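You operate a simulated robot arm through the tools that you are given. There is no shell and no other tool. Be economical: measure what you need, move in short steps, check, and stop when the job is done.

Carry out the task below with a simulated robot arm. There is one attempt and no reset: what you move stays moved.

TASK
Set up the strip press for its job and run the spruce rail.
Fine: pressure, dwell and shim by the press job display, only that shim at its stop; open the press air valve and leave it open for the next rail; guard stays shut, hands clear, then start button one and start button two; one stroke only; it ends flush; other knobs stay.

It is judged by the outcome, as a careful person would: the job done as asked, and still so three seconds after it is handed in. It fails if anything else is knocked over, pushed out of place, dropped, spilled or broken.

THE ROBOT
A 6-joint arm with a two-finger parallel gripper, fixed in place. Base frame: the origin is at the foot of the arm, x ahead of it, y to its left, z up; the work surface is at about z = 955. Lengths are in mm, angles in rad, forces in N, time in s.
With the tool pointing down near the work surface it reaches from about 220 to 660 mm from the base axis. Its first joint turns from -1.152 to 1.152 rad. Payload 2.9 kg.
The TCP is the grasp point between the finger pads, 30 mm short of the fingertips. In the tool frame z runs along the fingers and y along their closing line. Largest opening 110 mm; finger width 20, thickness 10; the body of the gripper, 48 by 112 mm, starts 55 mm behind the TCP.
Orientation is told as [roll, pitch, yaw] about the base's x, y, z axes, in that order, counted from this pose: with the fingers straight down and closing along the base's y, the tool's x points along the base's -x, its y along +y and its z along -z.

THE INTERFACE
- The arm moves only by the tool jog_arm. Its argument "plan" is a list of rows, each a list of 6 numbers: the shift along the base's x, y, z in mm, then the turn, a rotation vector about the base's x, y, z in rad. In form: [[tx, ty, tz, rx, ry, rz], ...]. A call has 1 to 10 rows; each row shifts and turns the commanded pose from where the row before left it. "claw" is the gripper command, from -1 (shut) to 1 (fully open), values between in proportion, set as the call begins (left out, the last holds). Each row takes 0.2 s and may step no farther than 50 mm and 0.15 rad from the row before; otherwise, or with a gripper value out of range, the whole call is refused. Where a pose cannot be reached the arm comes as near as it can. A force on the tool above 40 N (or 10 N above the force at the start of the call, whichever is more), or a blocked arm, ends the call early, and 0.2 s more pass. Each finger travels about 108 mm/s and halts on what it meets, pressing with about 41 N; the grip force reading is that of the motor and also rises with nothing between the fingers. The clock runs only during rows and for 0.2 s after the last one: add rows that do not move to give the fingers time. It gives the time, the measured TCP pose, the force on the tool (base axes), the opening and the grip force at its end, in the units of the frame above (readings bear some noise).
- Cameras (640 x 400 px; columns grow to the right, rows downward): "scene" is fixed at [50, 411.2, 1405.2]; the picture's right is [-0.95, -0.31, 0.00], its down [-0.12, 0.36, -0.92] and it looks along [0.29, -0.88, -0.38] (base axes); focal length 350 px, centre (320, 200). "wrist" rides on the gripper at [72, 17, -103] in the tool frame; the picture's right is [-0.23, 0.97, 0.00], its down [-0.76, -0.18, -0.62] and it looks along [-0.61, -0.14, 0.78] (tool axes); focal length 222 px, centre (320, 200). There is no depth. A picture from a camera that has moved, and an enlarged one, comes with that camera's place and axes in the base frame and with its lens.
- get_image(camera): a new picture of that camera. The clock stands still meanwhile.
- enlarge(camera, box): a new picture of the part [left, top, right, bottom] of that camera's present view, enlarged. The clock stands still meanwhile.
- finish_job(): hands the job in; it is judged then, once.

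Work in short steps. Places have to be worked out from the pictures, the camera data and where the tool is seen: move nearer, look again, correct. Check each grasp and each placing, and mend what went wrong. You have 120 turns and 84 pictures in all, those below and enlarged ones among them. Open the gripper and draw the arm clear of the work before you hand the job in, unless the task says otherwise; then end with one line.

The tools are called after "Emit:" as a command line: name --pt "numbers of a row" for each row, then --argument value for the rest, lists and objects as JSON in quotes. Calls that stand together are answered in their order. jog_arm: Moves the arm, as the interface text tells. Its arguments: {"type":"object","properties":{"plan":{"type":"array","items":{"type":"array","items":{"type":"number"}}},"claw":{"type":"number"}},"required":["plan"]} The other tools are called the same way: get_image (camera) takes a picture; enlarge (camera, box) takes an enlarged picture of a part of a camera's view; finish_job () hands the job in.

At the start:

```text
t: 0.0
position: [385.2, -51.2, 1254.8]
tool_rot: [-0.001, -0.001, 0.0]
wrist_force: [0.0, -0.3, 0.6]
finger_gap: 109.8
grip_force: 0.0
```

scene: 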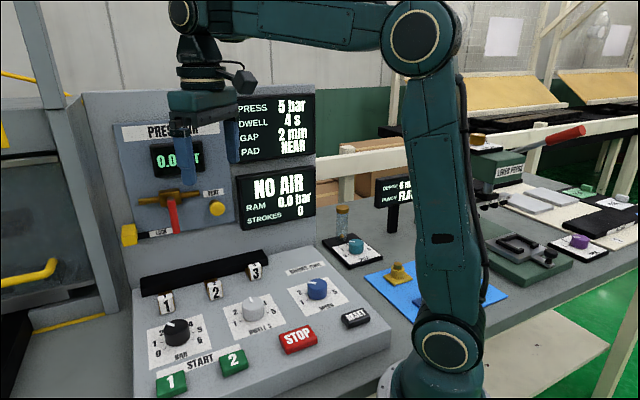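
wrist: 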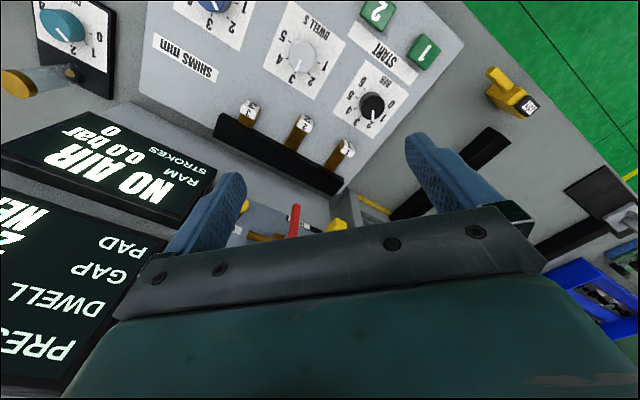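

I'll enlarge the scene view to read the displays and panel.

Emit:
enlarge --camera "scene" --box '[100, 80, 330, 250]'

Emit:
enlarge --camera "scene" --box '[120, 240, 400, 400]'

Emit:
enlarge --camera "scene" --box '[320, 120, 640, 320]'

Emit:
enlarge --camera "wrist" --box '[180, 0, 560, 260]'

```text
2.35 times, centred on (215, 165) of scene
camera zoom: at [50.0, 411.2, 1405.2], right [-0.95, -0.31, 0.0], down [-0.12, 0.36, -0.92], along [0.29, -0.88, -0.38], focal length 824 px, centre (567, 282)
```

zoom: 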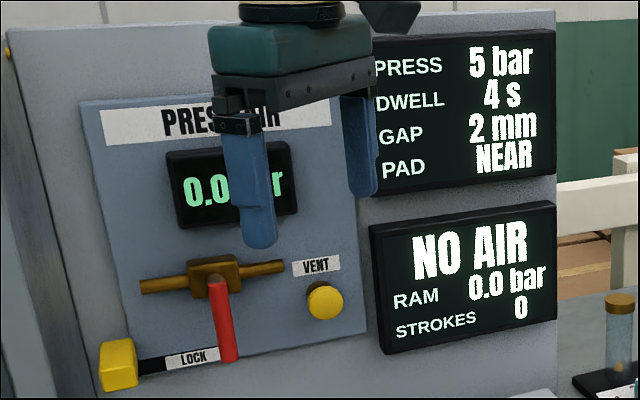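

```text
2.29 times, centred on (260, 320) of scene
camera zoom: at [50.0, 411.2, 1405.2], right [-0.95, -0.31, 0.0], down [-0.12, 0.36, -0.92], along [0.29, -0.88, -0.38], focal length 801 px, centre (457, -74)
```

zoom: 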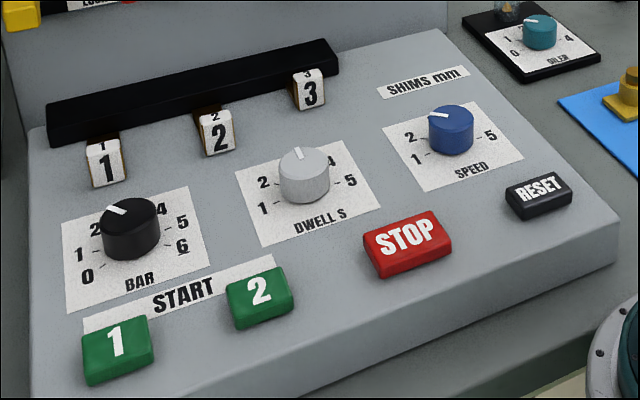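

```text
2.00 times, centred on (480, 220) of scene
camera zoom: at [50.0, 411.2, 1405.2], right [-0.95, -0.31, 0.0], down [-0.12, 0.36, -0.92], along [0.29, -0.88, -0.38], focal length 701 px, centre (0, 160)
```

zoom: 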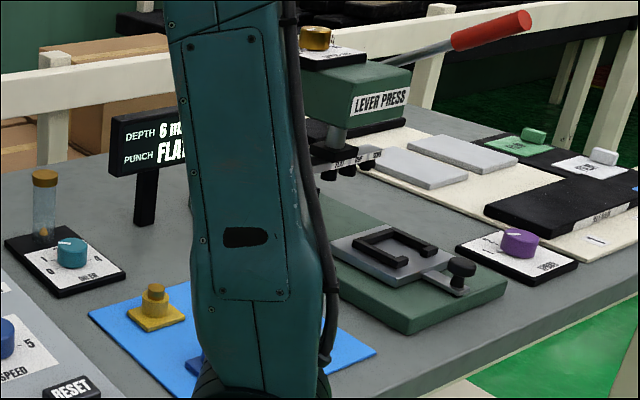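

```text
1.54 times, centred on (370, 130) of wrist
camera zoom: at [311.7, -34.5, 1358.2], right [0.23, 0.97, 0.0], down [0.76, -0.18, 0.62], along [0.61, -0.14, -0.78], focal length 342 px, centre (243, 308)
```

zoom: 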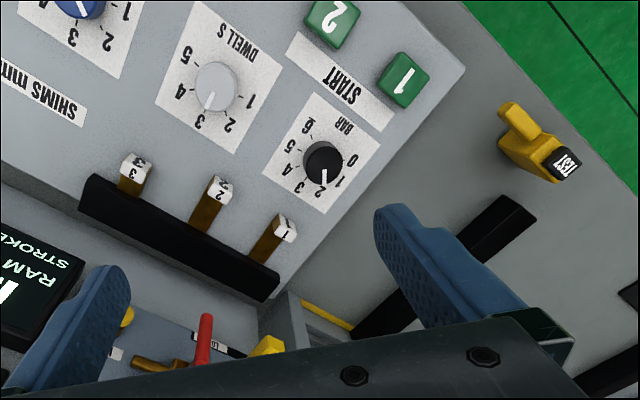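

The job reads 5 bar, 4 s, 2 mm shim, pad NEAR. I'll draw the arm back from the panel (toward +y), turn the wrist camera to face the panel, and look again.

Emit:
jog_arm --pt "-5 18 0 0 0 -0.15" --pt "-5 18 0 0 0 -0.15" --pt "-5 18 0 0 0 -0.15" --pt "-5 18 0 0 0 -0.15" --pt "-5 18 0 0 0 -0.15" --pt "0 18 0 0 0 -0.15" --pt "0 18 0 0 0 -0.15" --pt "0 18 0 0 0 -0.15" --pt "0 18 0 0 0 -0.15" --pt "0 18 0 0 0 -0.15"

Emit:
get_image --camera "wrist"

Emit:
get_image --camera "scene"

```text
t: 2.2
position: [360.8, 127.7, 1255.0]
tool_rot: [0.0, 0.0, -1.503]
wrist_force: [0.3, -0.2, -0.5]
finger_gap: 109.8
grip_force: 0.1
```

```text
77 pictures are left
camera wrist: at [371.7, 201.2, 1357.9], right [0.99, -0.16, 0.0], down [-0.12, -0.77, 0.62], along [-0.1, -0.61, -0.78], focal length 222 px, centre (320, 200)
```

wrist: 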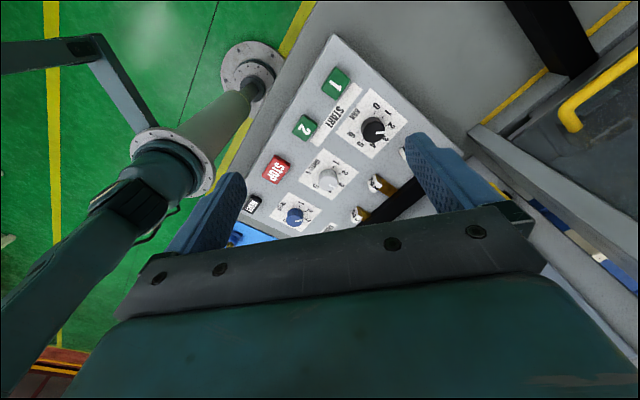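

```text
76 pictures are left
```

scene: 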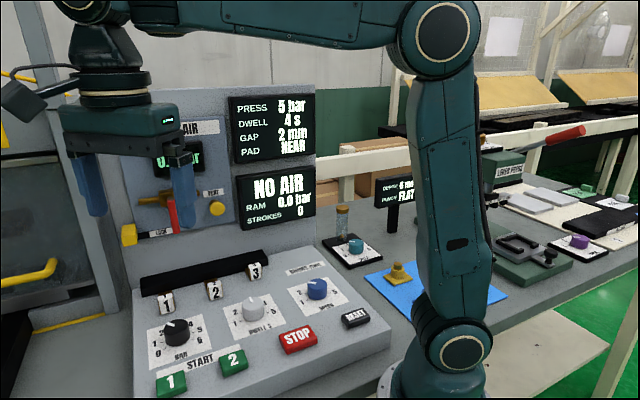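

The console is turned about 45° to the base. I'll go lower with yaw about -45° to see the dials, shims and slope from nearer.

Emit:
jog_arm --pt "-2 -11 -25 0 0 0.14" --pt "-2 -11 -25 0 0 0.14" --pt "-2 -11 -25 0 0 0.14" --pt "-2 -11 -25 0 0 0.14" --pt "-2 -11 -25 0 0 0.14" --pt "-1 -11 -25 0 0 0.018"

Emit:
get_image --camera "wrist"

Emit:
enlarge --camera "scene" --box '[100, 80, 340, 260]'

```text
t: 3.6
position: [350.5, 62.5, 1105.4]
tool_rot: [0.0, 0.0, -0.779]
wrist_force: [-0.1, -0.2, -0.6]
finger_gap: 110.2
grip_force: 0.1
```

```text
75 pictures are left
camera wrist: at [309.7, 125.0, 1207.5], right [0.85, 0.53, 0.0], down [0.42, -0.66, 0.62], along [0.33, -0.53, -0.78], focal length 222 px, centre (320, 200)
```

wrist: 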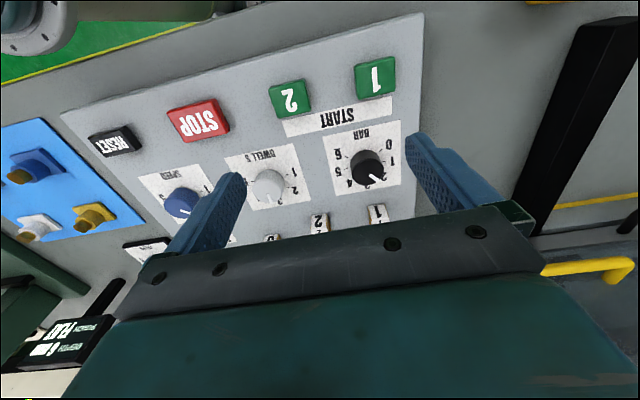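

```text
2.22 times, centred on (220, 170) of scene
camera zoom: at [50.0, 411.2, 1405.2], right [-0.95, -0.31, 0.0], down [-0.12, 0.36, -0.92], along [0.29, -0.88, -0.38], focal length 779 px, centre (542, 267)
```

zoom: 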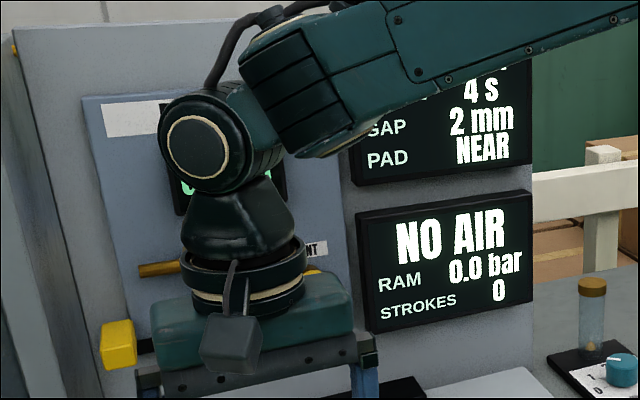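

Let me zoom in on the dials and shims from here before going in.

Emit:
enlarge --camera "wrist" --box '[230, 100, 430, 225]'

Emit:
enlarge --camera "scene" --box '[130, 250, 290, 350]'

```text
3.20 times, centred on (330, 162) of wrist
camera zoom: at [309.7, 125.0, 1207.5], right [0.85, 0.53, 0.0], down [0.42, -0.66, 0.62], along [0.33, -0.53, -0.78], focal length 711 px, centre (288, 320)
```

zoom: 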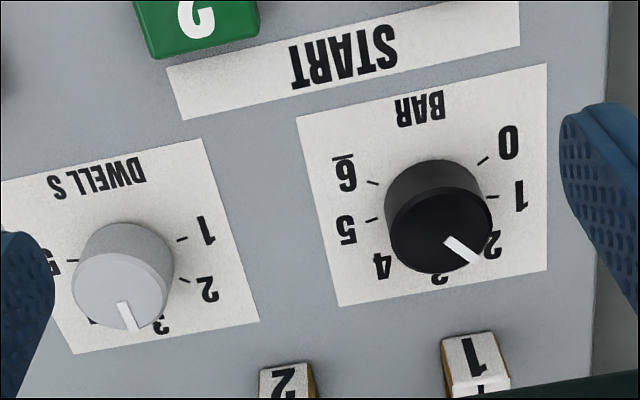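

```text
4.00 times, centred on (210, 300) of scene
camera zoom: at [50.0, 411.2, 1405.2], right [-0.95, -0.31, 0.0], down [-0.12, 0.36, -0.92], along [0.29, -0.88, -0.38], focal length 1401 px, centre (760, -200)
```

zoom: 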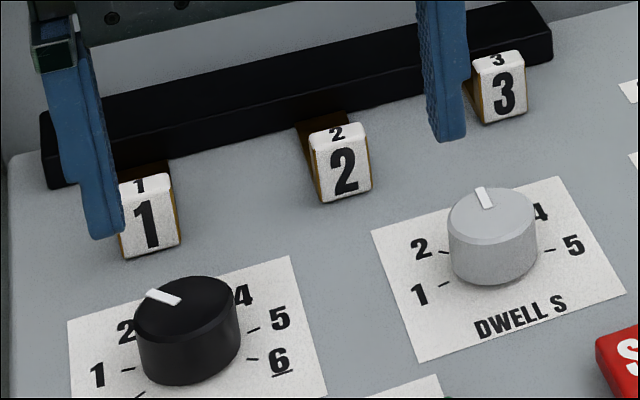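

Bar is at 2 (40° per mark), dwell about 3. I'll move over the bar knob with yaw about +0.5 and the gap reduced, so I can turn it clockwise about 2.1 rad in one grip.

Emit:
jog_arm --claw 0.1 --pt "11 -4 -5 0 0 0.14" --pt "11 -4 -5 0 0 0.14" --pt "11 -4 -5 0 0 0.14" --pt "11 -4 -5 0 0 0.14" --pt "11 -4 -5 0 0 0.14" --pt "11 -4 -5 0 0 0.14" --pt "11 -4 -5 0 0 0.14" --pt "11 -4 -5 0 0 0.14" --pt "10 -4 -5 0 0 0.14" --pt "0 0 0 0 0 0.02"

Emit:
get_image --camera "wrist"

Emit:
get_image --camera "scene"

```text
t: 5.8
position: [446.2, 26.5, 1059.9]
tool_rot: [-0.002, 0.0, 0.5]
wrist_force: [-0.1, 0.4, 0.4]
finger_gap: 60.6
grip_force: 0.1
```

```text
71 pictures are left
camera wrist: at [373.7, 6.8, 1162.9], right [-0.27, 0.96, 0.0], down [0.75, 0.21, 0.62], along [0.6, 0.17, -0.78], focal length 222 px, centre (320, 200)
```

wrist: 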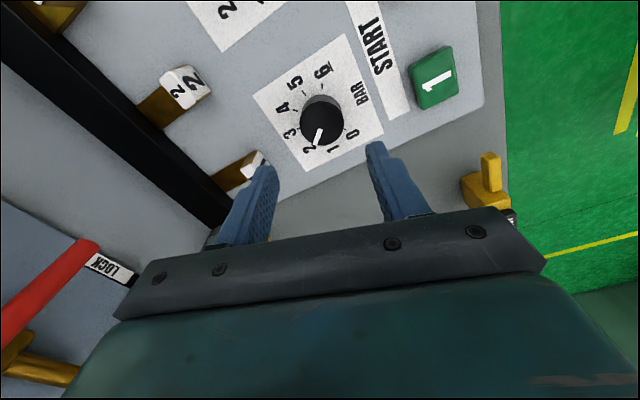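

```text
70 pictures are left
```

scene: 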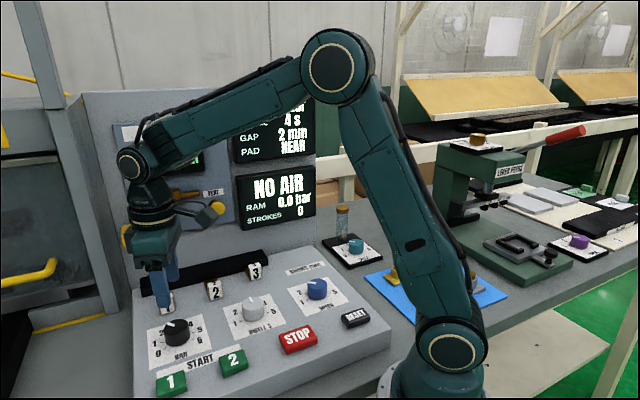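

The knob appears straight below the fingers at about (445, 28), top near z 945. I'll descend in part and check.

Emit:
jog_arm --pt "-1 1 -25 0 0 0" --pt "0 0 -25 0 0 0" --pt "0 0 -25 0 0 0"

Emit:
get_image --camera "wrist"

Emit:
enlarge --camera "scene" --box '[100, 220, 300, 345]'

```text
t: 6.6
position: [446.9, 27.8, 985.7]
tool_rot: [-0.001, 0.001, 0.5]
wrist_force: [0.1, 0.7, 0.1]
finger_gap: 60.4
grip_force: 0.1
```

```text
69 pictures are left
camera wrist: at [374.1, 7.5, 1087.5], right [-0.27, 0.96, 0.0], down [0.75, 0.21, 0.62], along [0.6, 0.17, -0.78], focal length 222 px, centre (320, 200)
```

wrist: 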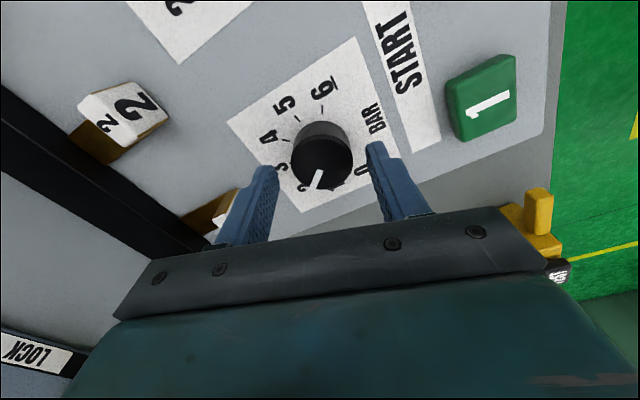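

```text
3.20 times, centred on (200, 282) of scene
camera zoom: at [50.1, 411.2, 1405.2], right [-0.95, -0.31, 0.0], down [-0.12, 0.36, -0.92], along [0.29, -0.88, -0.38], focal length 1121 px, centre (704, -64)
```

zoom: 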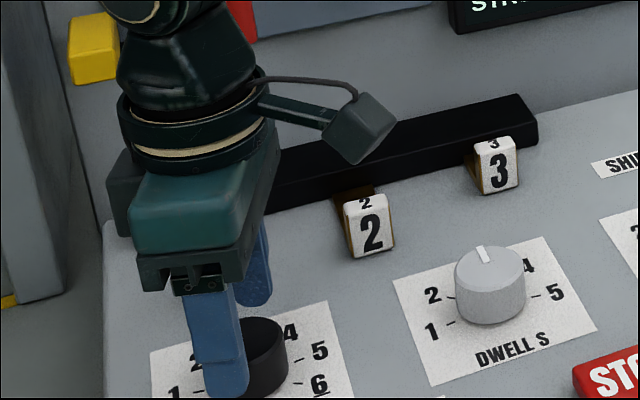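

Triangulating, the knob cap is at about (440, 28, 972), so the fingertips already surround it. Shift 6 mm toward the base, lower 6 mm, then close.

Emit:
jog_arm --pt "-6 0 -3 0 0 0" --pt "0 0 -4 0 0 0"

Emit:
jog_arm --claw -0.6 --pt "0 0 0 0 0 0" --pt "0 0 0 0 0 0" --pt "0 0 0 0 0 0"

Emit:
get_image --camera "wrist"

```text
t: 7.2
position: [439.0, 27.9, 979.2]
tool_rot: [-0.001, 0.0, 0.499]
wrist_force: [0.6, 0.5, 1.0]
finger_gap: 60.6
grip_force: 0.0
```

```text
t: 8.0
position: [440.8, 25.9, 979.9]
tool_rot: [-0.003, -0.002, 0.496]
wrist_force: [10.4, -17.5, -7.5]
finger_gap: 41.0
grip_force: 44.7
```

```text
67 pictures are left
camera wrist: at [368.3, 6.7, 1080.9], right [-0.26, 0.96, 0.0], down [0.75, 0.21, 0.62], along [0.6, 0.16, -0.78], focal length 222 px, centre (320, 200)
```

wrist: 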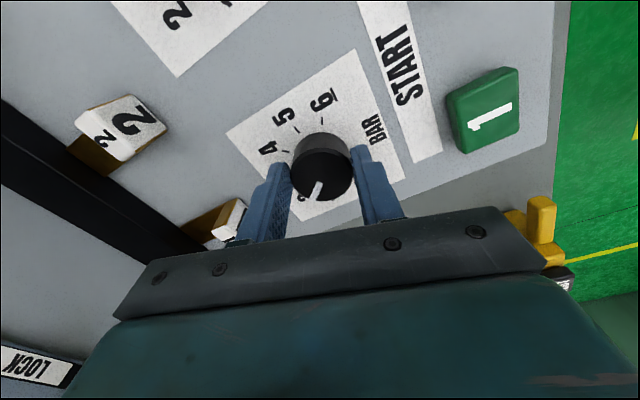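

Gripped (41 mm across). Small centering shift, then turn clockwise 1.4 rad and check the readings.

Emit:
jog_arm --pt "-2 -2.5 0 0 0 0" --pt "0 0 0 0 0 -0.1" --pt "0 0 0 0 0 -0.1" --pt "0 0 0 0 0 -0.1" --pt "0 0 0 0 0 -0.1"

Emit:
get_image --camera "wrist"

```text
t: 9.2
position: [441.2, 25.9, 979.1]
tool_rot: [0.003, -0.008, 0.141]
wrist_force: [4.8, 2.9, -6.0]
finger_gap: 41.3
grip_force: 45.1
stopped in row 5: the force on the tool passed its limit (the readings are from after the stop); the commanded pose is now the measured one
```

```text
66 pictures are left
camera wrist: at [364.4, 33.7, 1080.5], right [0.09, 1.0, 0.01], down [0.77, -0.07, 0.63], along [0.63, -0.05, -0.78], focal length 222 px, centre (320, 200)
```

wrist: 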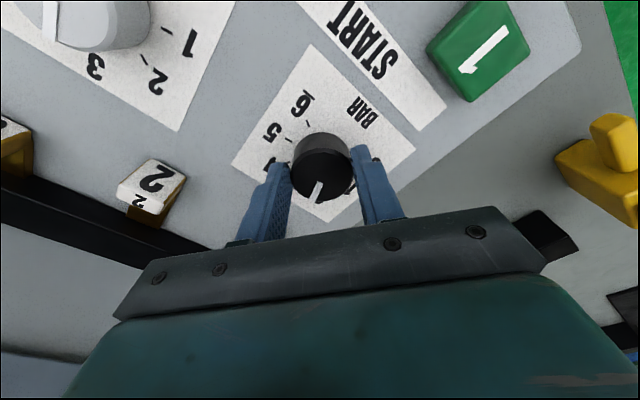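

The knob turns with the grip (0.36 rad so far, pointer near 3). Continuing without shift.

Emit:
jog_arm --pt "0 0 0 0 0 -0.1" --pt "0 0 0 0 0 -0.1" --pt "0 0 0 0 0 -0.1" --pt "0 0 0 0 0 -0.1" --pt "0 0 0 0 0 -0.1" --pt "0 0 0 0 0 -0.1"

```text
t: 10.5
position: [440.3, 30.3, 979.5]
tool_rot: [0.009, -0.006, -0.388]
wrist_force: [3.8, 4.6, -4.4]
finger_gap: 40.8
grip_force: 45.3
stopped in row 6: the force on the tool passed its limit (the readings are from after the stop); the commanded pose is now the measured one
```

From the drift I infer the knob axis at about (445, 28), 5 mm off the pad centre. I'll continue turning about that axis (moving the TCP accordingly).

Emit:
jog_arm --pt "0.2 0.5 0 0 0 -0.1" --pt "0.2 0.4 0 0 0 -0.1" --pt "0.3 0.4 0 0 0 -0.1" --pt "0.4 0.4 0 0 0 -0.1" --pt "0.4 0.3 0 0 0 -0.1" --pt "0.4 0.3 0 0 0 -0.1" --pt "0.5 0.3 0 0 0 -0.1" --pt "0.5 0.2 0 0 0 -0.1" --pt "0.5 0.1 0 0 0 -0.1"

Emit:
get_image --camera "wrist"

```text
t: 12.5
position: [443.9, 34.1, 978.2]
tool_rot: [0.009, -0.008, -1.291]
wrist_force: [15.4, 18.2, -24.1]
finger_gap: 41.1
grip_force: 45.0
```

```text
65 pictures are left
camera wrist: at [438.4, 108.3, 1081.0], right [1.0, 0.05, 0.01], down [0.03, -0.78, 0.63], along [0.04, -0.63, -0.78], focal length 222 px, centre (320, 200)
```

wrist: 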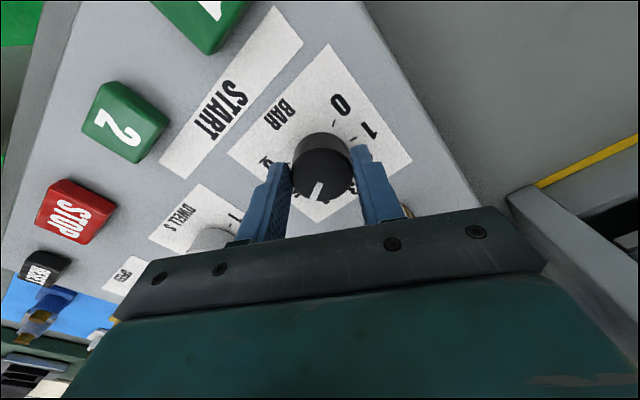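

About 1.79 rad turned; 0.3 more to reach 5.

Emit:
jog_arm --pt "0.3 0 0 0 0 -0.1" --pt "0.3 0 0 0 0 -0.1" --pt "0.3 0 0 0 0 -0.1"

Emit:
jog_arm --claw 0.1 --pt "0 0 0 0 0 0" --pt "0 0 0 0 0 0" --pt "0 0 40 0 0 0" --pt "0 0 40 0 0 0"

Emit:
get_image --camera "wrist"

Emit:
enlarge --camera "scene" --box '[130, 250, 290, 350]'

```text
t: 13.3
position: [444.7, 32.9, 979.6]
tool_rot: [0.009, -0.005, -1.589]
wrist_force: [18.1, 20.9, -25.7]
finger_gap: 41.2
grip_force: 44.9
```

```text
t: 14.3
position: [443.3, 32.2, 1061.7]
tool_rot: [0.008, -0.006, -1.589]
wrist_force: [-0.1, 0.6, 0.6]
finger_gap: 60.0
grip_force: 0.0
```

```text
64 pictures are left
camera wrist: at [460.6, 104.8, 1163.6], right [0.97, -0.25, 0.01], down [-0.2, -0.75, 0.63], along [-0.15, -0.61, -0.78], focal length 222 px, centre (320, 200)
```

wrist: 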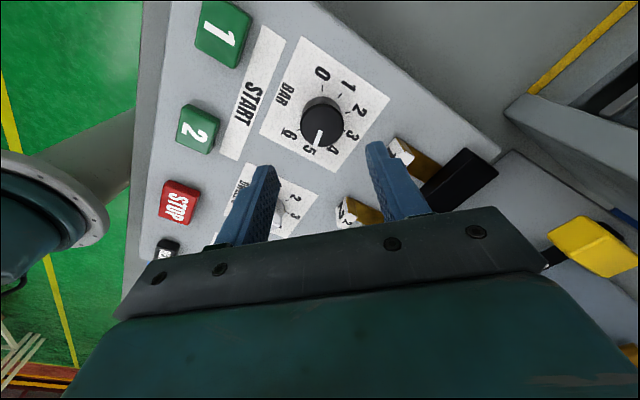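

```text
4.00 times, centred on (210, 300) of scene
camera zoom: at [50.0, 411.2, 1405.2], right [-0.95, -0.31, 0.0], down [-0.12, 0.36, -0.92], along [0.29, -0.88, -0.38], focal length 1401 px, centre (760, -200)
```

zoom: 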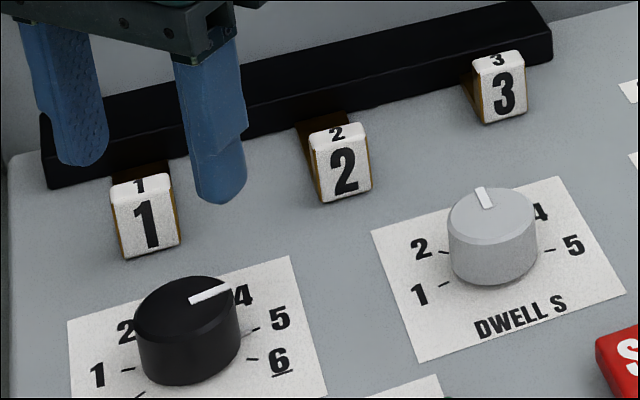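

Checking the bar pointer closely.

Emit:
enlarge --camera "wrist" --box '[250, 30, 394, 175]'

```text
2.76 times, centred on (322, 102) of wrist
camera zoom: at [460.6, 104.8, 1163.6], right [0.97, -0.25, 0.01], down [-0.2, -0.75, 0.63], along [-0.15, -0.61, -0.78], focal length 613 px, centre (314, 469)
```

zoom: 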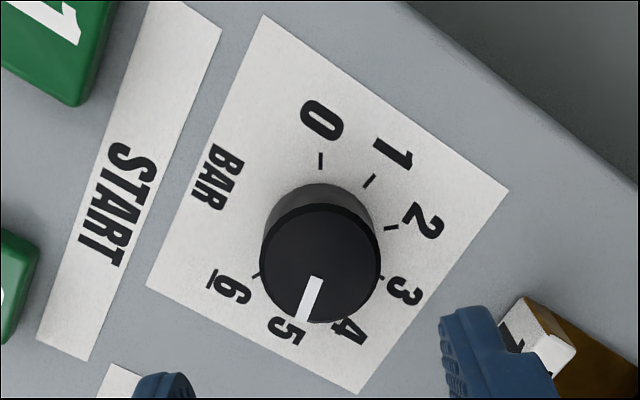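

Perspective makes it ambiguous; I'll put the wrist camera straight above the bar knob for a parallax-free reading.

Emit:
jog_arm --pt "-7.5 -37 15 0 0 0" --pt "-7.5 -37 15 0 0 0"

Emit:
enlarge --camera "wrist" --box '[220, 0, 420, 125]'

Emit:
get_image --camera "wrist"

```text
t: 14.9
position: [428.0, -43.3, 1089.4]
tool_rot: [0.007, -0.008, -1.59]
wrist_force: [-0.8, -0.2, 0.3]
finger_gap: 60.5
grip_force: 0.1
```

```text
3.20 times, centred on (320, 62) of wrist
camera zoom: at [445.0, 29.4, 1192.1], right [0.97, -0.25, 0.01], down [-0.2, -0.75, 0.63], along [-0.15, -0.61, -0.78], focal length 711 px, centre (320, 640)
```

zoom: 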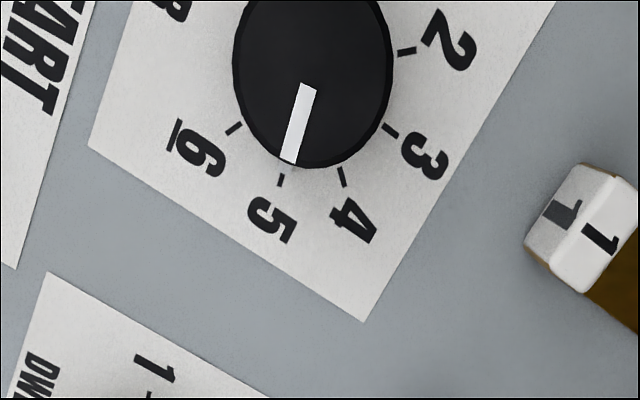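

```text
60 pictures are left
camera wrist: at [445.0, 29.4, 1192.1], right [0.97, -0.25, 0.01], down [-0.2, -0.75, 0.63], along [-0.15, -0.61, -0.78], focal length 222 px, centre (320, 200)
```

wrist: 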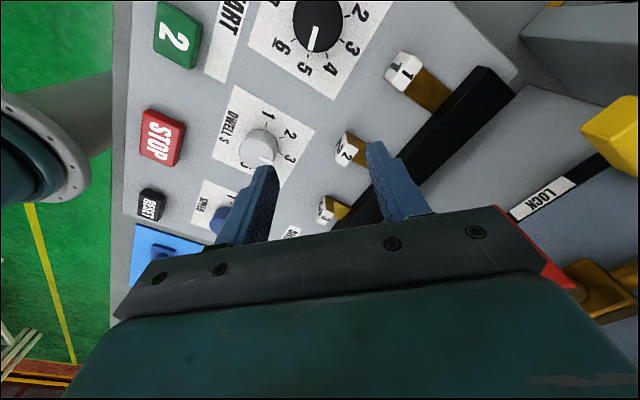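

Pointer points exactly at the 5 tick. Now the dwell knob at about (357, -56): move above it with yaw -0.8.

Emit:
jog_arm --pt "-12 -2 0 0 0 0.13" --pt "-12 -2 0 0 0 0.13" --pt "-12 -2 -5 0 0 0.13" --pt "-12 -2 -10 0 0 0.13" --pt "-12 -2 -15 0 0 0.13" --pt "-11 -3 -15 0 0 0.13"

Emit:
get_image --camera "wrist"

Emit:
enlarge --camera "scene" --box '[150, 230, 310, 330]'

```text
t: 16.3
position: [357.6, -55.5, 1044.4]
tool_rot: [0.007, -0.008, -0.808]
wrist_force: [-0.2, 0.1, -0.4]
finger_gap: 60.4
grip_force: 0.0
```

```text
59 pictures are left
camera wrist: at [318.1, 9.5, 1146.8], right [0.86, 0.51, 0.01], down [0.39, -0.67, 0.63], along [0.33, -0.54, -0.78], focal length 222 px, centre (320, 200)
```

wrist: 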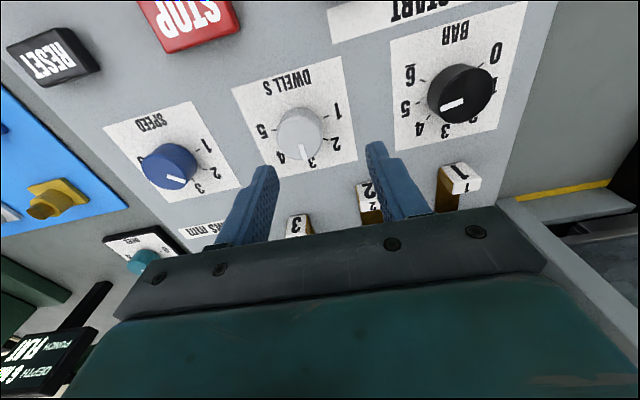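

```text
4.00 times, centred on (230, 280) of scene
camera zoom: at [50.0, 411.2, 1405.2], right [-0.95, -0.31, 0.0], down [-0.12, 0.36, -0.92], along [0.29, -0.88, -0.38], focal length 1401 px, centre (680, -120)
```

zoom: 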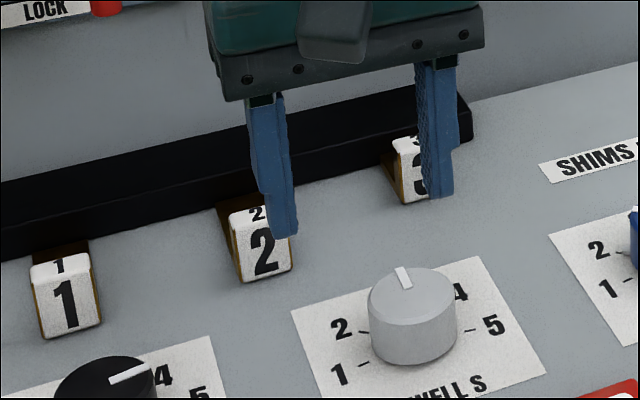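

Triangulation from scene and wrist puts the dwell knob at about (344, -67). Correct and descend partway, then look.

Emit:
jog_arm --pt "-13 -11 0 0 0 0" --pt "0 0 -20 0 0 0" --pt "0 0 -18 0 0 0"

Emit:
get_image --camera "wrist"

Emit:
enlarge --camera "scene" --box '[150, 230, 310, 330]'

```text
t: 17.1
position: [345.9, -66.8, 1006.3]
tool_rot: [0.008, -0.006, -0.811]
wrist_force: [-0.2, -1.0, -0.5]
finger_gap: 60.6
grip_force: 0.0
```

```text
57 pictures are left
camera wrist: at [305.8, -1.6, 1108.1], right [0.86, 0.51, 0.01], down [0.39, -0.67, 0.63], along [0.32, -0.54, -0.78], focal length 222 px, centre (320, 200)
```

wrist: 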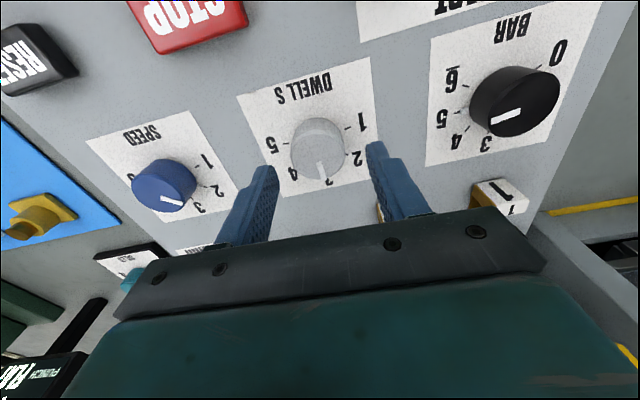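

```text
4.00 times, centred on (230, 280) of scene
camera zoom: at [50.0, 411.2, 1405.2], right [-0.95, -0.31, 0.0], down [-0.12, 0.36, -0.92], along [0.29, -0.88, -0.38], focal length 1401 px, centre (680, -120)
```

zoom: 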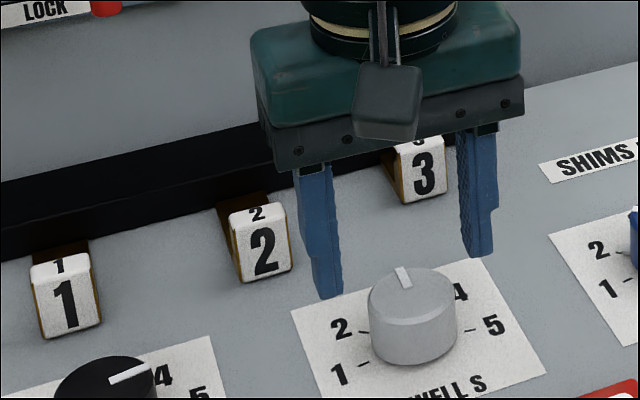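

Nearly centred; shift 3 mm, descend to grip height and close.

Emit:
jog_arm --pt "-3 -1 -14 0 0 0" --pt "0 0 -13 0 0 0"

Emit:
jog_arm --claw -0.6 --pt "0 0 0 0 0 0" --pt "0 0 0 0 0 0" --pt "0 0 0 0 0 0"

Emit:
get_image --camera "wrist"

```text
t: 17.7
position: [342.3, -66.7, 979.1]
tool_rot: [0.007, -0.005, -0.809]
wrist_force: [0.4, -0.2, 0.0]
finger_gap: 60.4
grip_force: 0.1
```

```text
t: 18.5
position: [342.7, -66.8, 979.8]
tool_rot: [0.008, -0.008, -0.811]
wrist_force: [5.7, 6.0, -8.3]
finger_gap: 41.6
grip_force: 44.9
```

```text
55 pictures are left
camera wrist: at [303.2, -2.7, 1081.5], right [0.86, 0.51, 0.01], down [0.39, -0.67, 0.63], along [0.32, -0.54, -0.78], focal length 222 px, centre (320, 200)
```

wrist: 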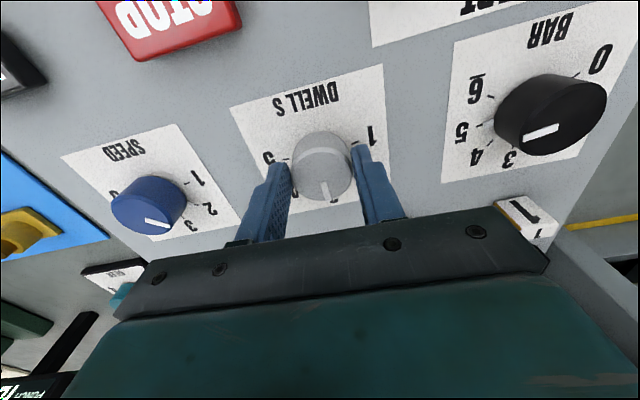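

Firm grip with low side force. Turn clockwise 0.7 rad, release, rise.

Emit:
jog_arm --pt "0 0 0 0 0 -0.1" --pt "0 0 0 0 0 -0.1" --pt "0 0 0 0 0 -0.1" --pt "0 0 0 0 0 -0.1" --pt "0 0 0 0 0 -0.1" --pt "0 0 0 0 0 -0.1" --pt "0 0 0 0 0 -0.1"

```text
t: 19.8
position: [345.0, -65.9, 979.4]
tool_rot: [0.018, -0.006, -1.335]
wrist_force: [6.3, 2.1, -6.7]
finger_gap: 41.8
grip_force: 45.2
stopped in row 6: the force on the tool passed its limit (the readings are from after the stop); the commanded pose is now the measured one
```

Turned 0.524 rad; axis offset again 5 mm. Finish the remaining 0.175 rad about the true axis, release and place the camera above to check.

Emit:
jog_arm --pt "0.4 0.1 0 0 0 -0.09" --pt "0.4 0 0 0 0 -0.085"

Emit:
jog_arm --claw 0.1 --pt "0 0 0 0 0 0" --pt "0 0 0 0 0 0" --pt "0 0 45 0 0 0" --pt "0 -40 35 0 0 0" --pt "-10 -35 20 0 0 0"

Emit:
enlarge --camera "wrist" --box '[220, 0, 420, 125]'

```text
t: 20.4
position: [346.0, -65.0, 979.8]
tool_rot: [0.016, -0.006, -1.51]
wrist_force: [6.7, 9.5, -5.4]
finger_gap: 41.6
grip_force: 44.8
```

```text
refused: row 4 steps farther than a row can; nothing moved
```

```text
3.20 times, centred on (320, 62) of wrist
camera zoom: at [356.2, 8.6, 1081.8], right [0.99, -0.17, 0.02], down [-0.14, -0.77, 0.62], along [-0.09, -0.62, -0.78], focal length 711 px, centre (320, 640)
```

zoom: 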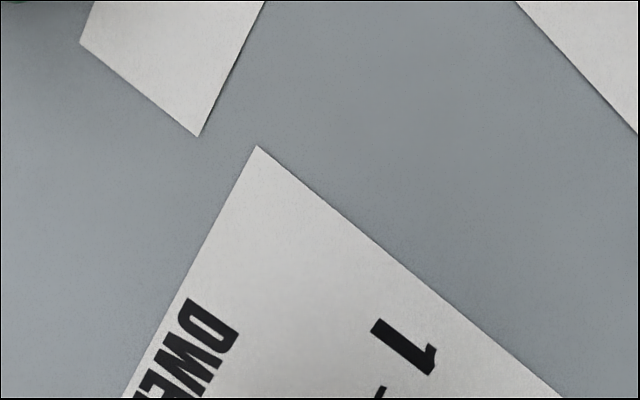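

Release and rise, then move the camera above the knob in legal steps.

Emit:
jog_arm --claw 0.1 --pt "0 0 0 0 0 0" --pt "0 0 0 0 0 0" --pt "0 0 45 0 0 0" --pt "0 0 45 0 0 0" --pt "-5 -38 10 0 0 0" --pt "-5 -38 10 0 0 0"

Emit:
enlarge --camera "wrist" --box '[220, 0, 420, 125]'

Emit:
get_image --camera "wrist"

```text
t: 21.8
position: [335.2, -144.1, 1090.6]
tool_rot: [0.015, -0.008, -1.512]
wrist_force: [-0.2, 0.2, 0.3]
finger_gap: 60.4
grip_force: 0.1
```

```text
3.20 times, centred on (320, 62) of wrist
camera zoom: at [346.3, -70.0, 1192.4], right [0.99, -0.17, 0.02], down [-0.14, -0.77, 0.63], along [-0.09, -0.62, -0.78], focal length 711 px, centre (320, 640)
```

zoom: 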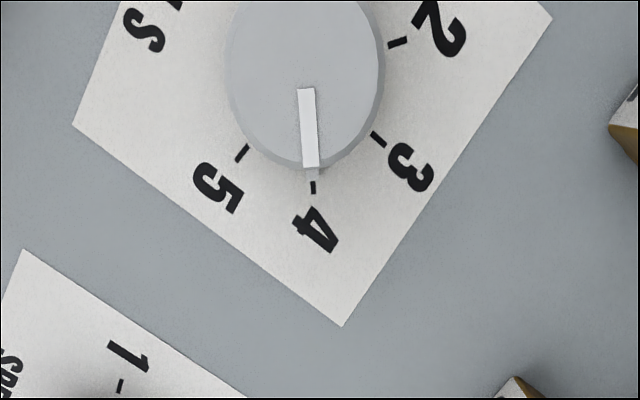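

```text
52 pictures are left
camera wrist: at [346.3, -70.0, 1192.4], right [0.99, -0.17, 0.02], down [-0.14, -0.77, 0.63], along [-0.09, -0.62, -0.78], focal length 222 px, centre (320, 200)
```

wrist: 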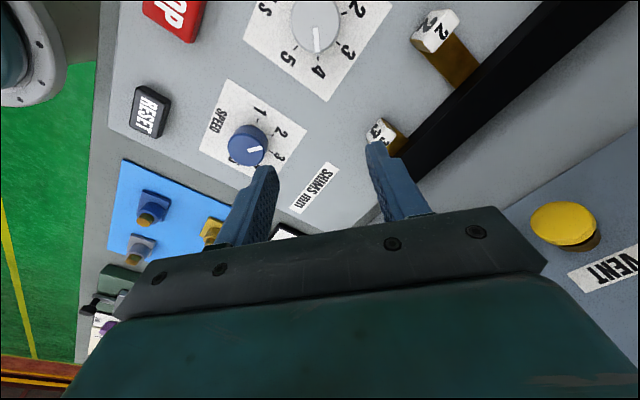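

Dwell is at 4. Shim tag positions suggest 3 sits about 26 mm deeper than 1 and 2; I'll take a better view of all three tags from above.

Emit:
jog_arm --pt "18 7 3 0 0 0.12" --pt "18 7 3 0 0 0.12" --pt "18 7 3 0 0 0.12" --pt "18 6 3 0 0 0.12" --pt "18 6 3 0 0 0.12" --pt "18 6 0 0 0 0.12"

Emit:
get_image --camera "wrist"

```text
t: 23.2
position: [444.8, -103.7, 1103.7]
tool_rot: [0.017, -0.005, -0.788]
wrist_force: [-0.2, 0.4, -0.5]
finger_gap: 60.6
grip_force: 0.1
```

```text
51 pictures are left
camera wrist: at [403.2, -40.3, 1206.5], right [0.85, 0.52, 0.02], down [0.4, -0.67, 0.62], along [0.34, -0.53, -0.78], focal length 222 px, centre (320, 200)
```

wrist: 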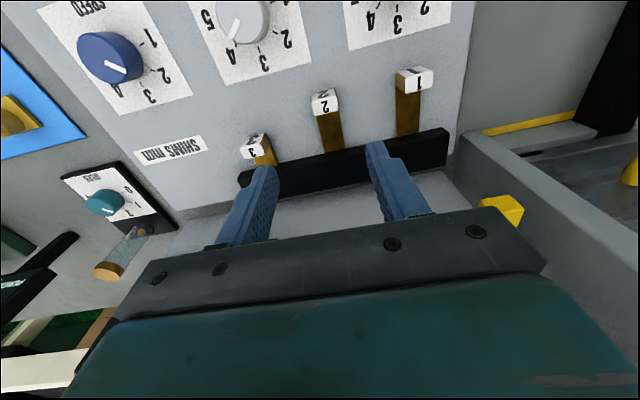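

Clear: shim 3 is about 27 mm further in than 1 and 2, so 3 must be drawn out and 2 pushed in to its stop. I'll go over tag 3 near (400, -168), tilting the body slightly away from the wall.

Emit:
jog_arm --pt "-23 -31 0 0 0 0" --pt "-24 -32 0 -0.09 -0.087 0" --pt "0 0 -30 -0.09 -0.087 0" --pt "0 0 -30 0 0 0"

Emit:
get_image --camera "wrist"

Emit:
enlarge --camera "scene" --box '[170, 210, 330, 310]'

```text
t: 24.2
position: [394.6, -165.8, 1043.7]
tool_rot: [0.011, -0.255, -0.79]
wrist_force: [1.0, 0.1, 0.5]
finger_gap: 60.4
grip_force: 0.1
```

```text
50 pictures are left
camera wrist: at [338.2, -85.9, 1124.9], right [0.84, 0.53, 0.07], down [0.27, -0.54, 0.79], along [0.46, -0.65, -0.6], focal length 222 px, centre (320, 200)
```

wrist: 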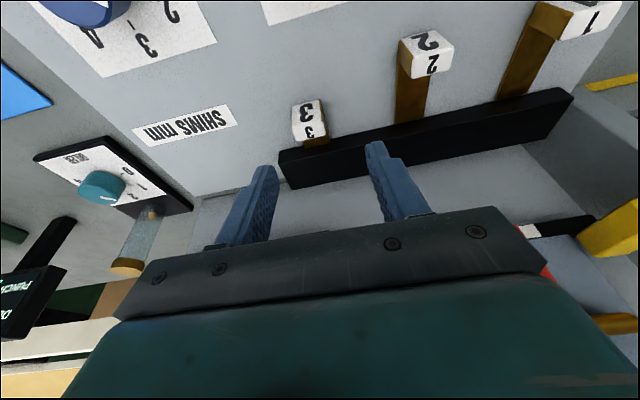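

```text
4.00 times, centred on (250, 260) of scene
camera zoom: at [50.0, 411.2, 1405.2], right [-0.95, -0.31, 0.0], down [-0.12, 0.36, -0.92], along [0.29, -0.88, -0.38], focal length 1401 px, centre (600, -40)
```

zoom: 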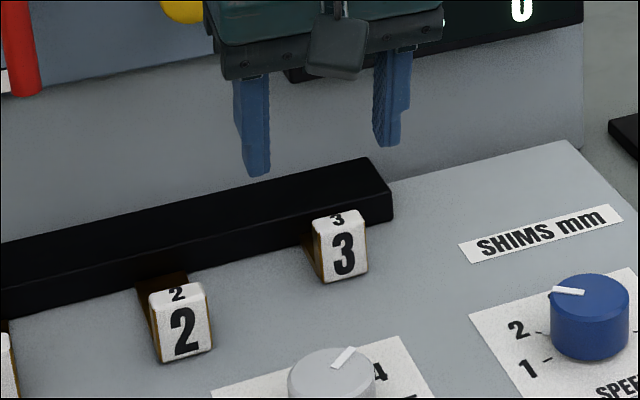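

Tag 3's block centre triangulates to (396, -174, 962). Descend around it and close.

Emit:
jog_arm --pt "-2 -5 -20 0 0 0" --pt "0 0 -20 0 0 0" --pt "0 0 -16 0 0 0"

Emit:
get_image --camera "wrist"

```text
t: 25.0
position: [393.3, -169.8, 989.0]
tool_rot: [0.011, -0.258, -0.793]
wrist_force: [0.5, -0.2, -0.1]
finger_gap: 60.6
grip_force: 0.0
```

```text
48 pictures are left
camera wrist: at [336.3, -90.3, 1069.7], right [0.85, 0.53, 0.07], down [0.27, -0.54, 0.79], along [0.46, -0.65, -0.6], focal length 222 px, centre (320, 200)
```

wrist: 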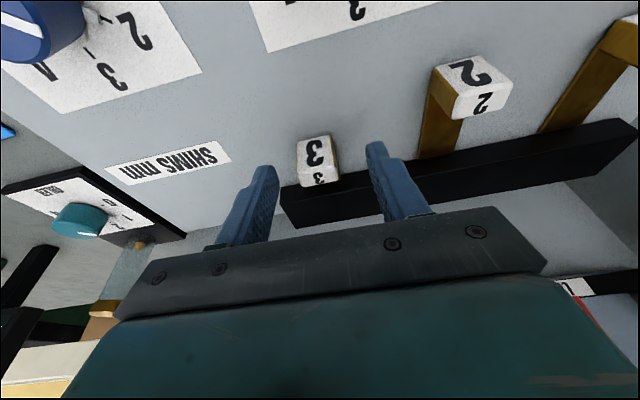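

Tag is between the fingertips; lower 4 mm more and close.

Emit:
jog_arm --pt "0 0 -4 0 0 0"

Emit:
jog_arm --claw -0.9 --pt "0 0 0 0 0 0" --pt "0 0 0 0 0 0" --pt "0 0 0 0 0 0"

Emit:
get_image --camera "wrist"

```text
t: 25.4
position: [393.0, -168.6, 986.5]
tool_rot: [0.013, -0.257, -0.793]
wrist_force: [0.0, 0.2, -1.1]
finger_gap: 60.5
grip_force: 0.1
```

```text
t: 26.2
position: [391.0, -172.8, 986.0]
tool_rot: [0.007, -0.257, -0.796]
wrist_force: [-17.3, -16.9, 2.5]
finger_gap: 26.5
grip_force: 45.0
```

```text
47 pictures are left
camera wrist: at [334.9, -91.7, 1065.8], right [0.85, 0.53, 0.06], down [0.28, -0.54, 0.79], along [0.45, -0.66, -0.6], focal length 222 px, centre (320, 200)
```

wrist: 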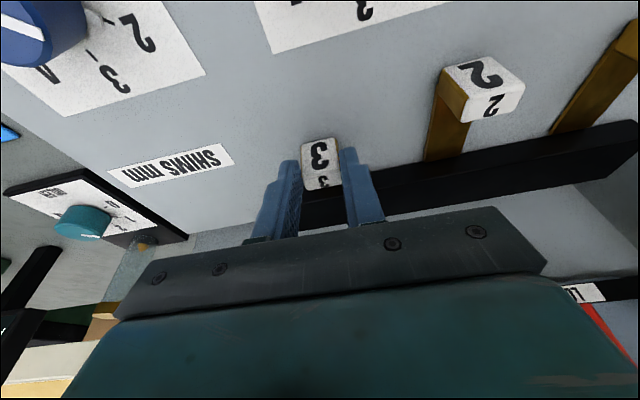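

Gripped tag 3 (26.5 mm). Pull outward 26 mm along the shim direction in small steps.

Emit:
jog_arm --pt "-2 -2 0 0 0 0" --pt "-3.6 3.7 -0.3 0 0 0" --pt "-3.6 3.7 -0.3 0 0 0" --pt "-3.6 3.7 -0.3 0 0 0" --pt "-3.6 3.7 -0.3 0 0 0" --pt "-3.6 3.7 -0.3 0 0 0"

Emit:
get_image --camera "wrist"

```text
t: 27.6
position: [373.8, -155.6, 982.9]
tool_rot: [0.013, -0.263, -0.793]
wrist_force: [-9.9, -8.6, 28.6]
finger_gap: 26.8
grip_force: 44.5
```

```text
46 pictures are left
camera wrist: at [317.5, -75.9, 1065.1], right [0.85, 0.53, 0.07], down [0.27, -0.54, 0.8], along [0.46, -0.65, -0.6], focal length 222 px, centre (320, 200)
```

wrist: 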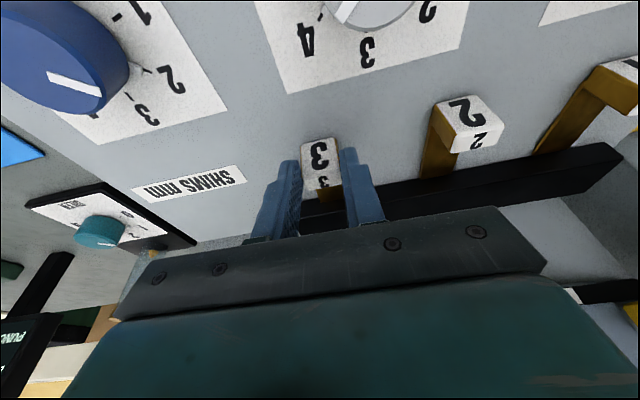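

Tag 3 has come out about 24 mm. A few mm more, slightly up, to match tag 1 and 2, then look.

Emit:
jog_arm --pt "-1.4 1.4 1.2 0 0 0" --pt "-1.4 1.4 0.5 0 0 0"

Emit:
jog_arm --claw 0.1 --pt "0 0 0 0 0 0" --pt "0 0 0 0 0 0" --pt "-2 2 40 0 0 0" --pt "-10 10 40 0 0 0" --pt "0 20 25 0 0 0"

Emit:
get_image --camera "wrist"

Emit:
enlarge --camera "scene" --box '[130, 230, 290, 330]'

```text
t: 28.2
position: [370.4, -152.3, 985.4]
tool_rot: [0.011, -0.259, -0.795]
wrist_force: [-11.3, -9.1, 22.5]
finger_gap: 26.6
grip_force: 45.2
```

```text
t: 29.4
position: [358.7, -120.8, 1091.0]
tool_rot: [0.012, -0.255, -0.792]
wrist_force: [0.5, -0.1, -0.1]
finger_gap: 60.4
grip_force: 0.1
```

```text
45 pictures are left
camera wrist: at [302.7, -40.7, 1171.5], right [0.85, 0.53, 0.07], down [0.28, -0.54, 0.79], along [0.46, -0.65, -0.6], focal length 222 px, centre (320, 200)
```

wrist: 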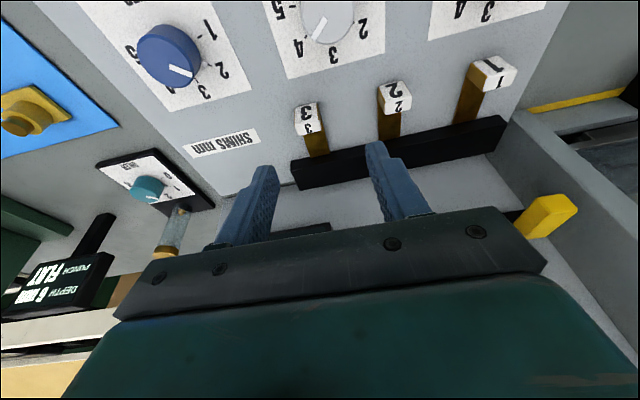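

```text
4.00 times, centred on (210, 280) of scene
camera zoom: at [50.0, 411.2, 1405.2], right [-0.95, -0.31, 0.0], down [-0.12, 0.36, -0.92], along [0.29, -0.88, -0.38], focal length 1401 px, centre (760, -120)
```

zoom: 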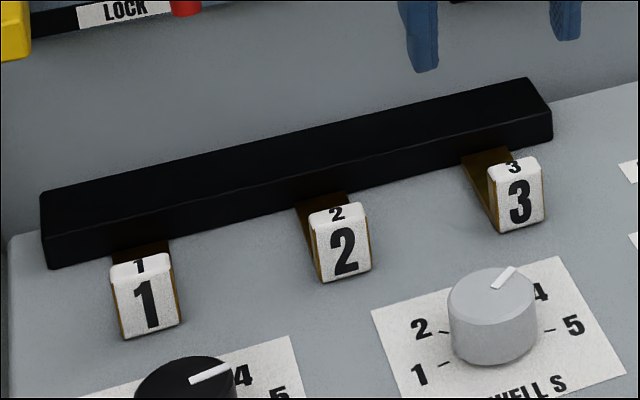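

Tags now line up, all out. Next tag 2 near (440, -94): move above it.

Emit:
jog_arm --pt "39 15 0 0 0 0" --pt "39 15 -20 0 0 0" --pt "0 0 -35 0 0 0" --pt "0 0 -25 0 0 0"

Emit:
get_image --camera "wrist"

```text
t: 30.4
position: [437.1, -90.8, 1010.8]
tool_rot: [0.011, -0.257, -0.791]
wrist_force: [0.4, 0.3, 0.3]
finger_gap: 60.6
grip_force: 0.1
```

```text
43 pictures are left
camera wrist: at [380.5, -11.5, 1091.6], right [0.84, 0.53, 0.07], down [0.27, -0.54, 0.79], along [0.46, -0.65, -0.6], focal length 222 px, centre (320, 200)
```

wrist: 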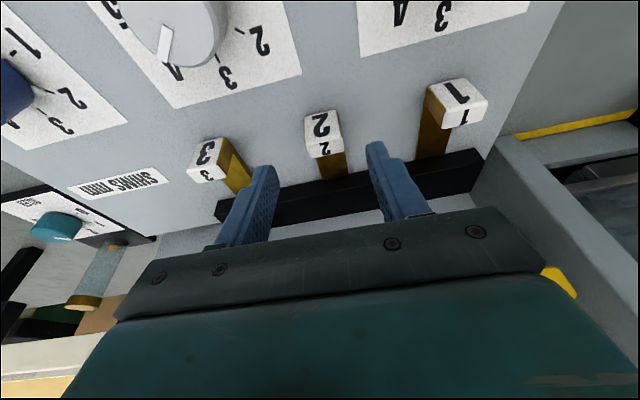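

Tag 2 is centred between the fingers. Descend and close on it.

Emit:
jog_arm --pt "1 2 -12 0 0 0" --pt "0 1 -12 0 0 0"

Emit:
jog_arm --claw -0.9 --pt "0 0 0 0 0 0" --pt "0 0 0 0 0 0" --pt "0 0 0 0 0 0"

Emit:
get_image --camera "wrist"

```text
t: 31.0
position: [439.0, -88.6, 986.4]
tool_rot: [0.013, -0.257, -0.792]
wrist_force: [-0.1, -0.5, -0.2]
finger_gap: 60.6
grip_force: 0.1
```

```text
t: 31.8
position: [439.5, -86.1, 986.8]
tool_rot: [0.013, -0.258, -0.79]
wrist_force: [13.0, 11.6, -6.9]
finger_gap: 27.2
grip_force: 44.8
```

```text
42 pictures are left
camera wrist: at [382.1, -7.3, 1067.4], right [0.84, 0.53, 0.07], down [0.28, -0.54, 0.79], along [0.46, -0.65, -0.6], focal length 222 px, centre (320, 200)
```

wrist: 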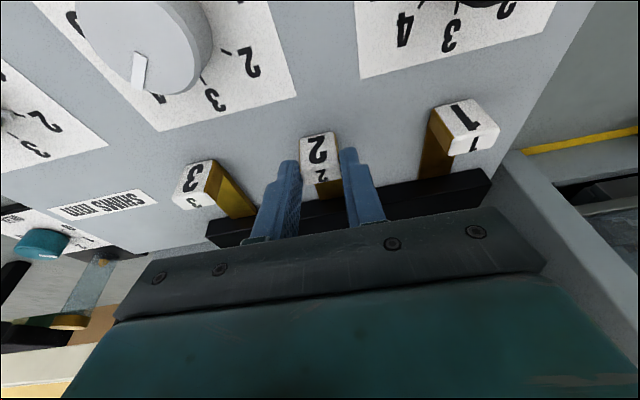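

Gripped tag 2. Push inward along the shim direction until it stops.

Emit:
jog_arm --pt "1.5 1.5 0 0 0 0" --pt "3.6 -3.6 0.2 0 0 0" --pt "3.6 -3.6 0.2 0 0 0" --pt "3.6 -3.6 0.2 0 0 0" --pt "3.6 -3.6 0.2 0 0 0" --pt "3.6 -3.6 0.2 0 0 0"

Emit:
jog_arm --pt "1.5 -1.5 0.2 0 0 0" --pt "1.5 -1.5 0 0 0 0" --pt "1.5 -1.5 0 0 0 0" --pt "1.5 -1.5 0 0 0 0" --pt "1.5 -1.5 0 0 0 0"

Emit:
get_image --camera "wrist"

```text
t: 33.2
position: [456.0, -103.3, 986.5]
tool_rot: [0.01, -0.255, -0.793]
wrist_force: [0.6, 1.7, -11.5]
finger_gap: 27.0
grip_force: 45.3
```

```text
t: 34.4
position: [461.9, -109.2, 986.6]
tool_rot: [0.009, -0.25, -0.791]
wrist_force: [-25.4, 9.0, 2.1]
finger_gap: 27.1
grip_force: 45.1
```

```text
41 pictures are left
camera wrist: at [405.6, -29.3, 1068.1], right [0.85, 0.53, 0.06], down [0.28, -0.54, 0.79], along [0.45, -0.65, -0.61], focal length 222 px, centre (320, 200)
```

wrist: 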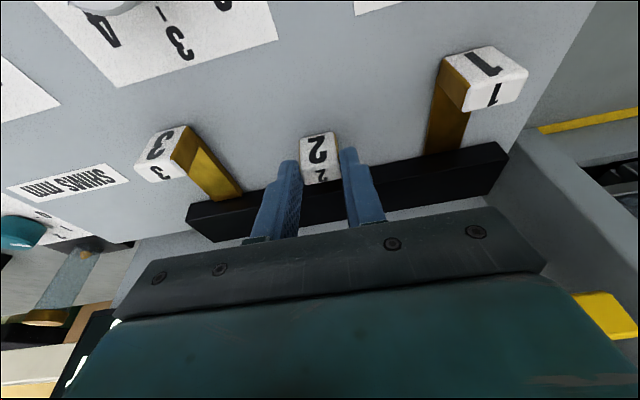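

Resistance is rising after 32 mm; push a little more to confirm the stop.

Emit:
jog_arm --pt "1.5 -1.5 0 0 0 0" --pt "1.5 -1.5 0 0 0 0" --pt "1.5 -1.5 0 0 0 0"

```text
t: 34.9
position: [462.5, -108.8, 986.1]
tool_rot: [0.008, -0.243, -0.786]
wrist_force: [-12.6, 7.8, 13.3]
finger_gap: 26.7
grip_force: 44.8
stopped in row 2: the force on the tool passed its limit (the readings are from after the stop); the commanded pose is now the measured one
```

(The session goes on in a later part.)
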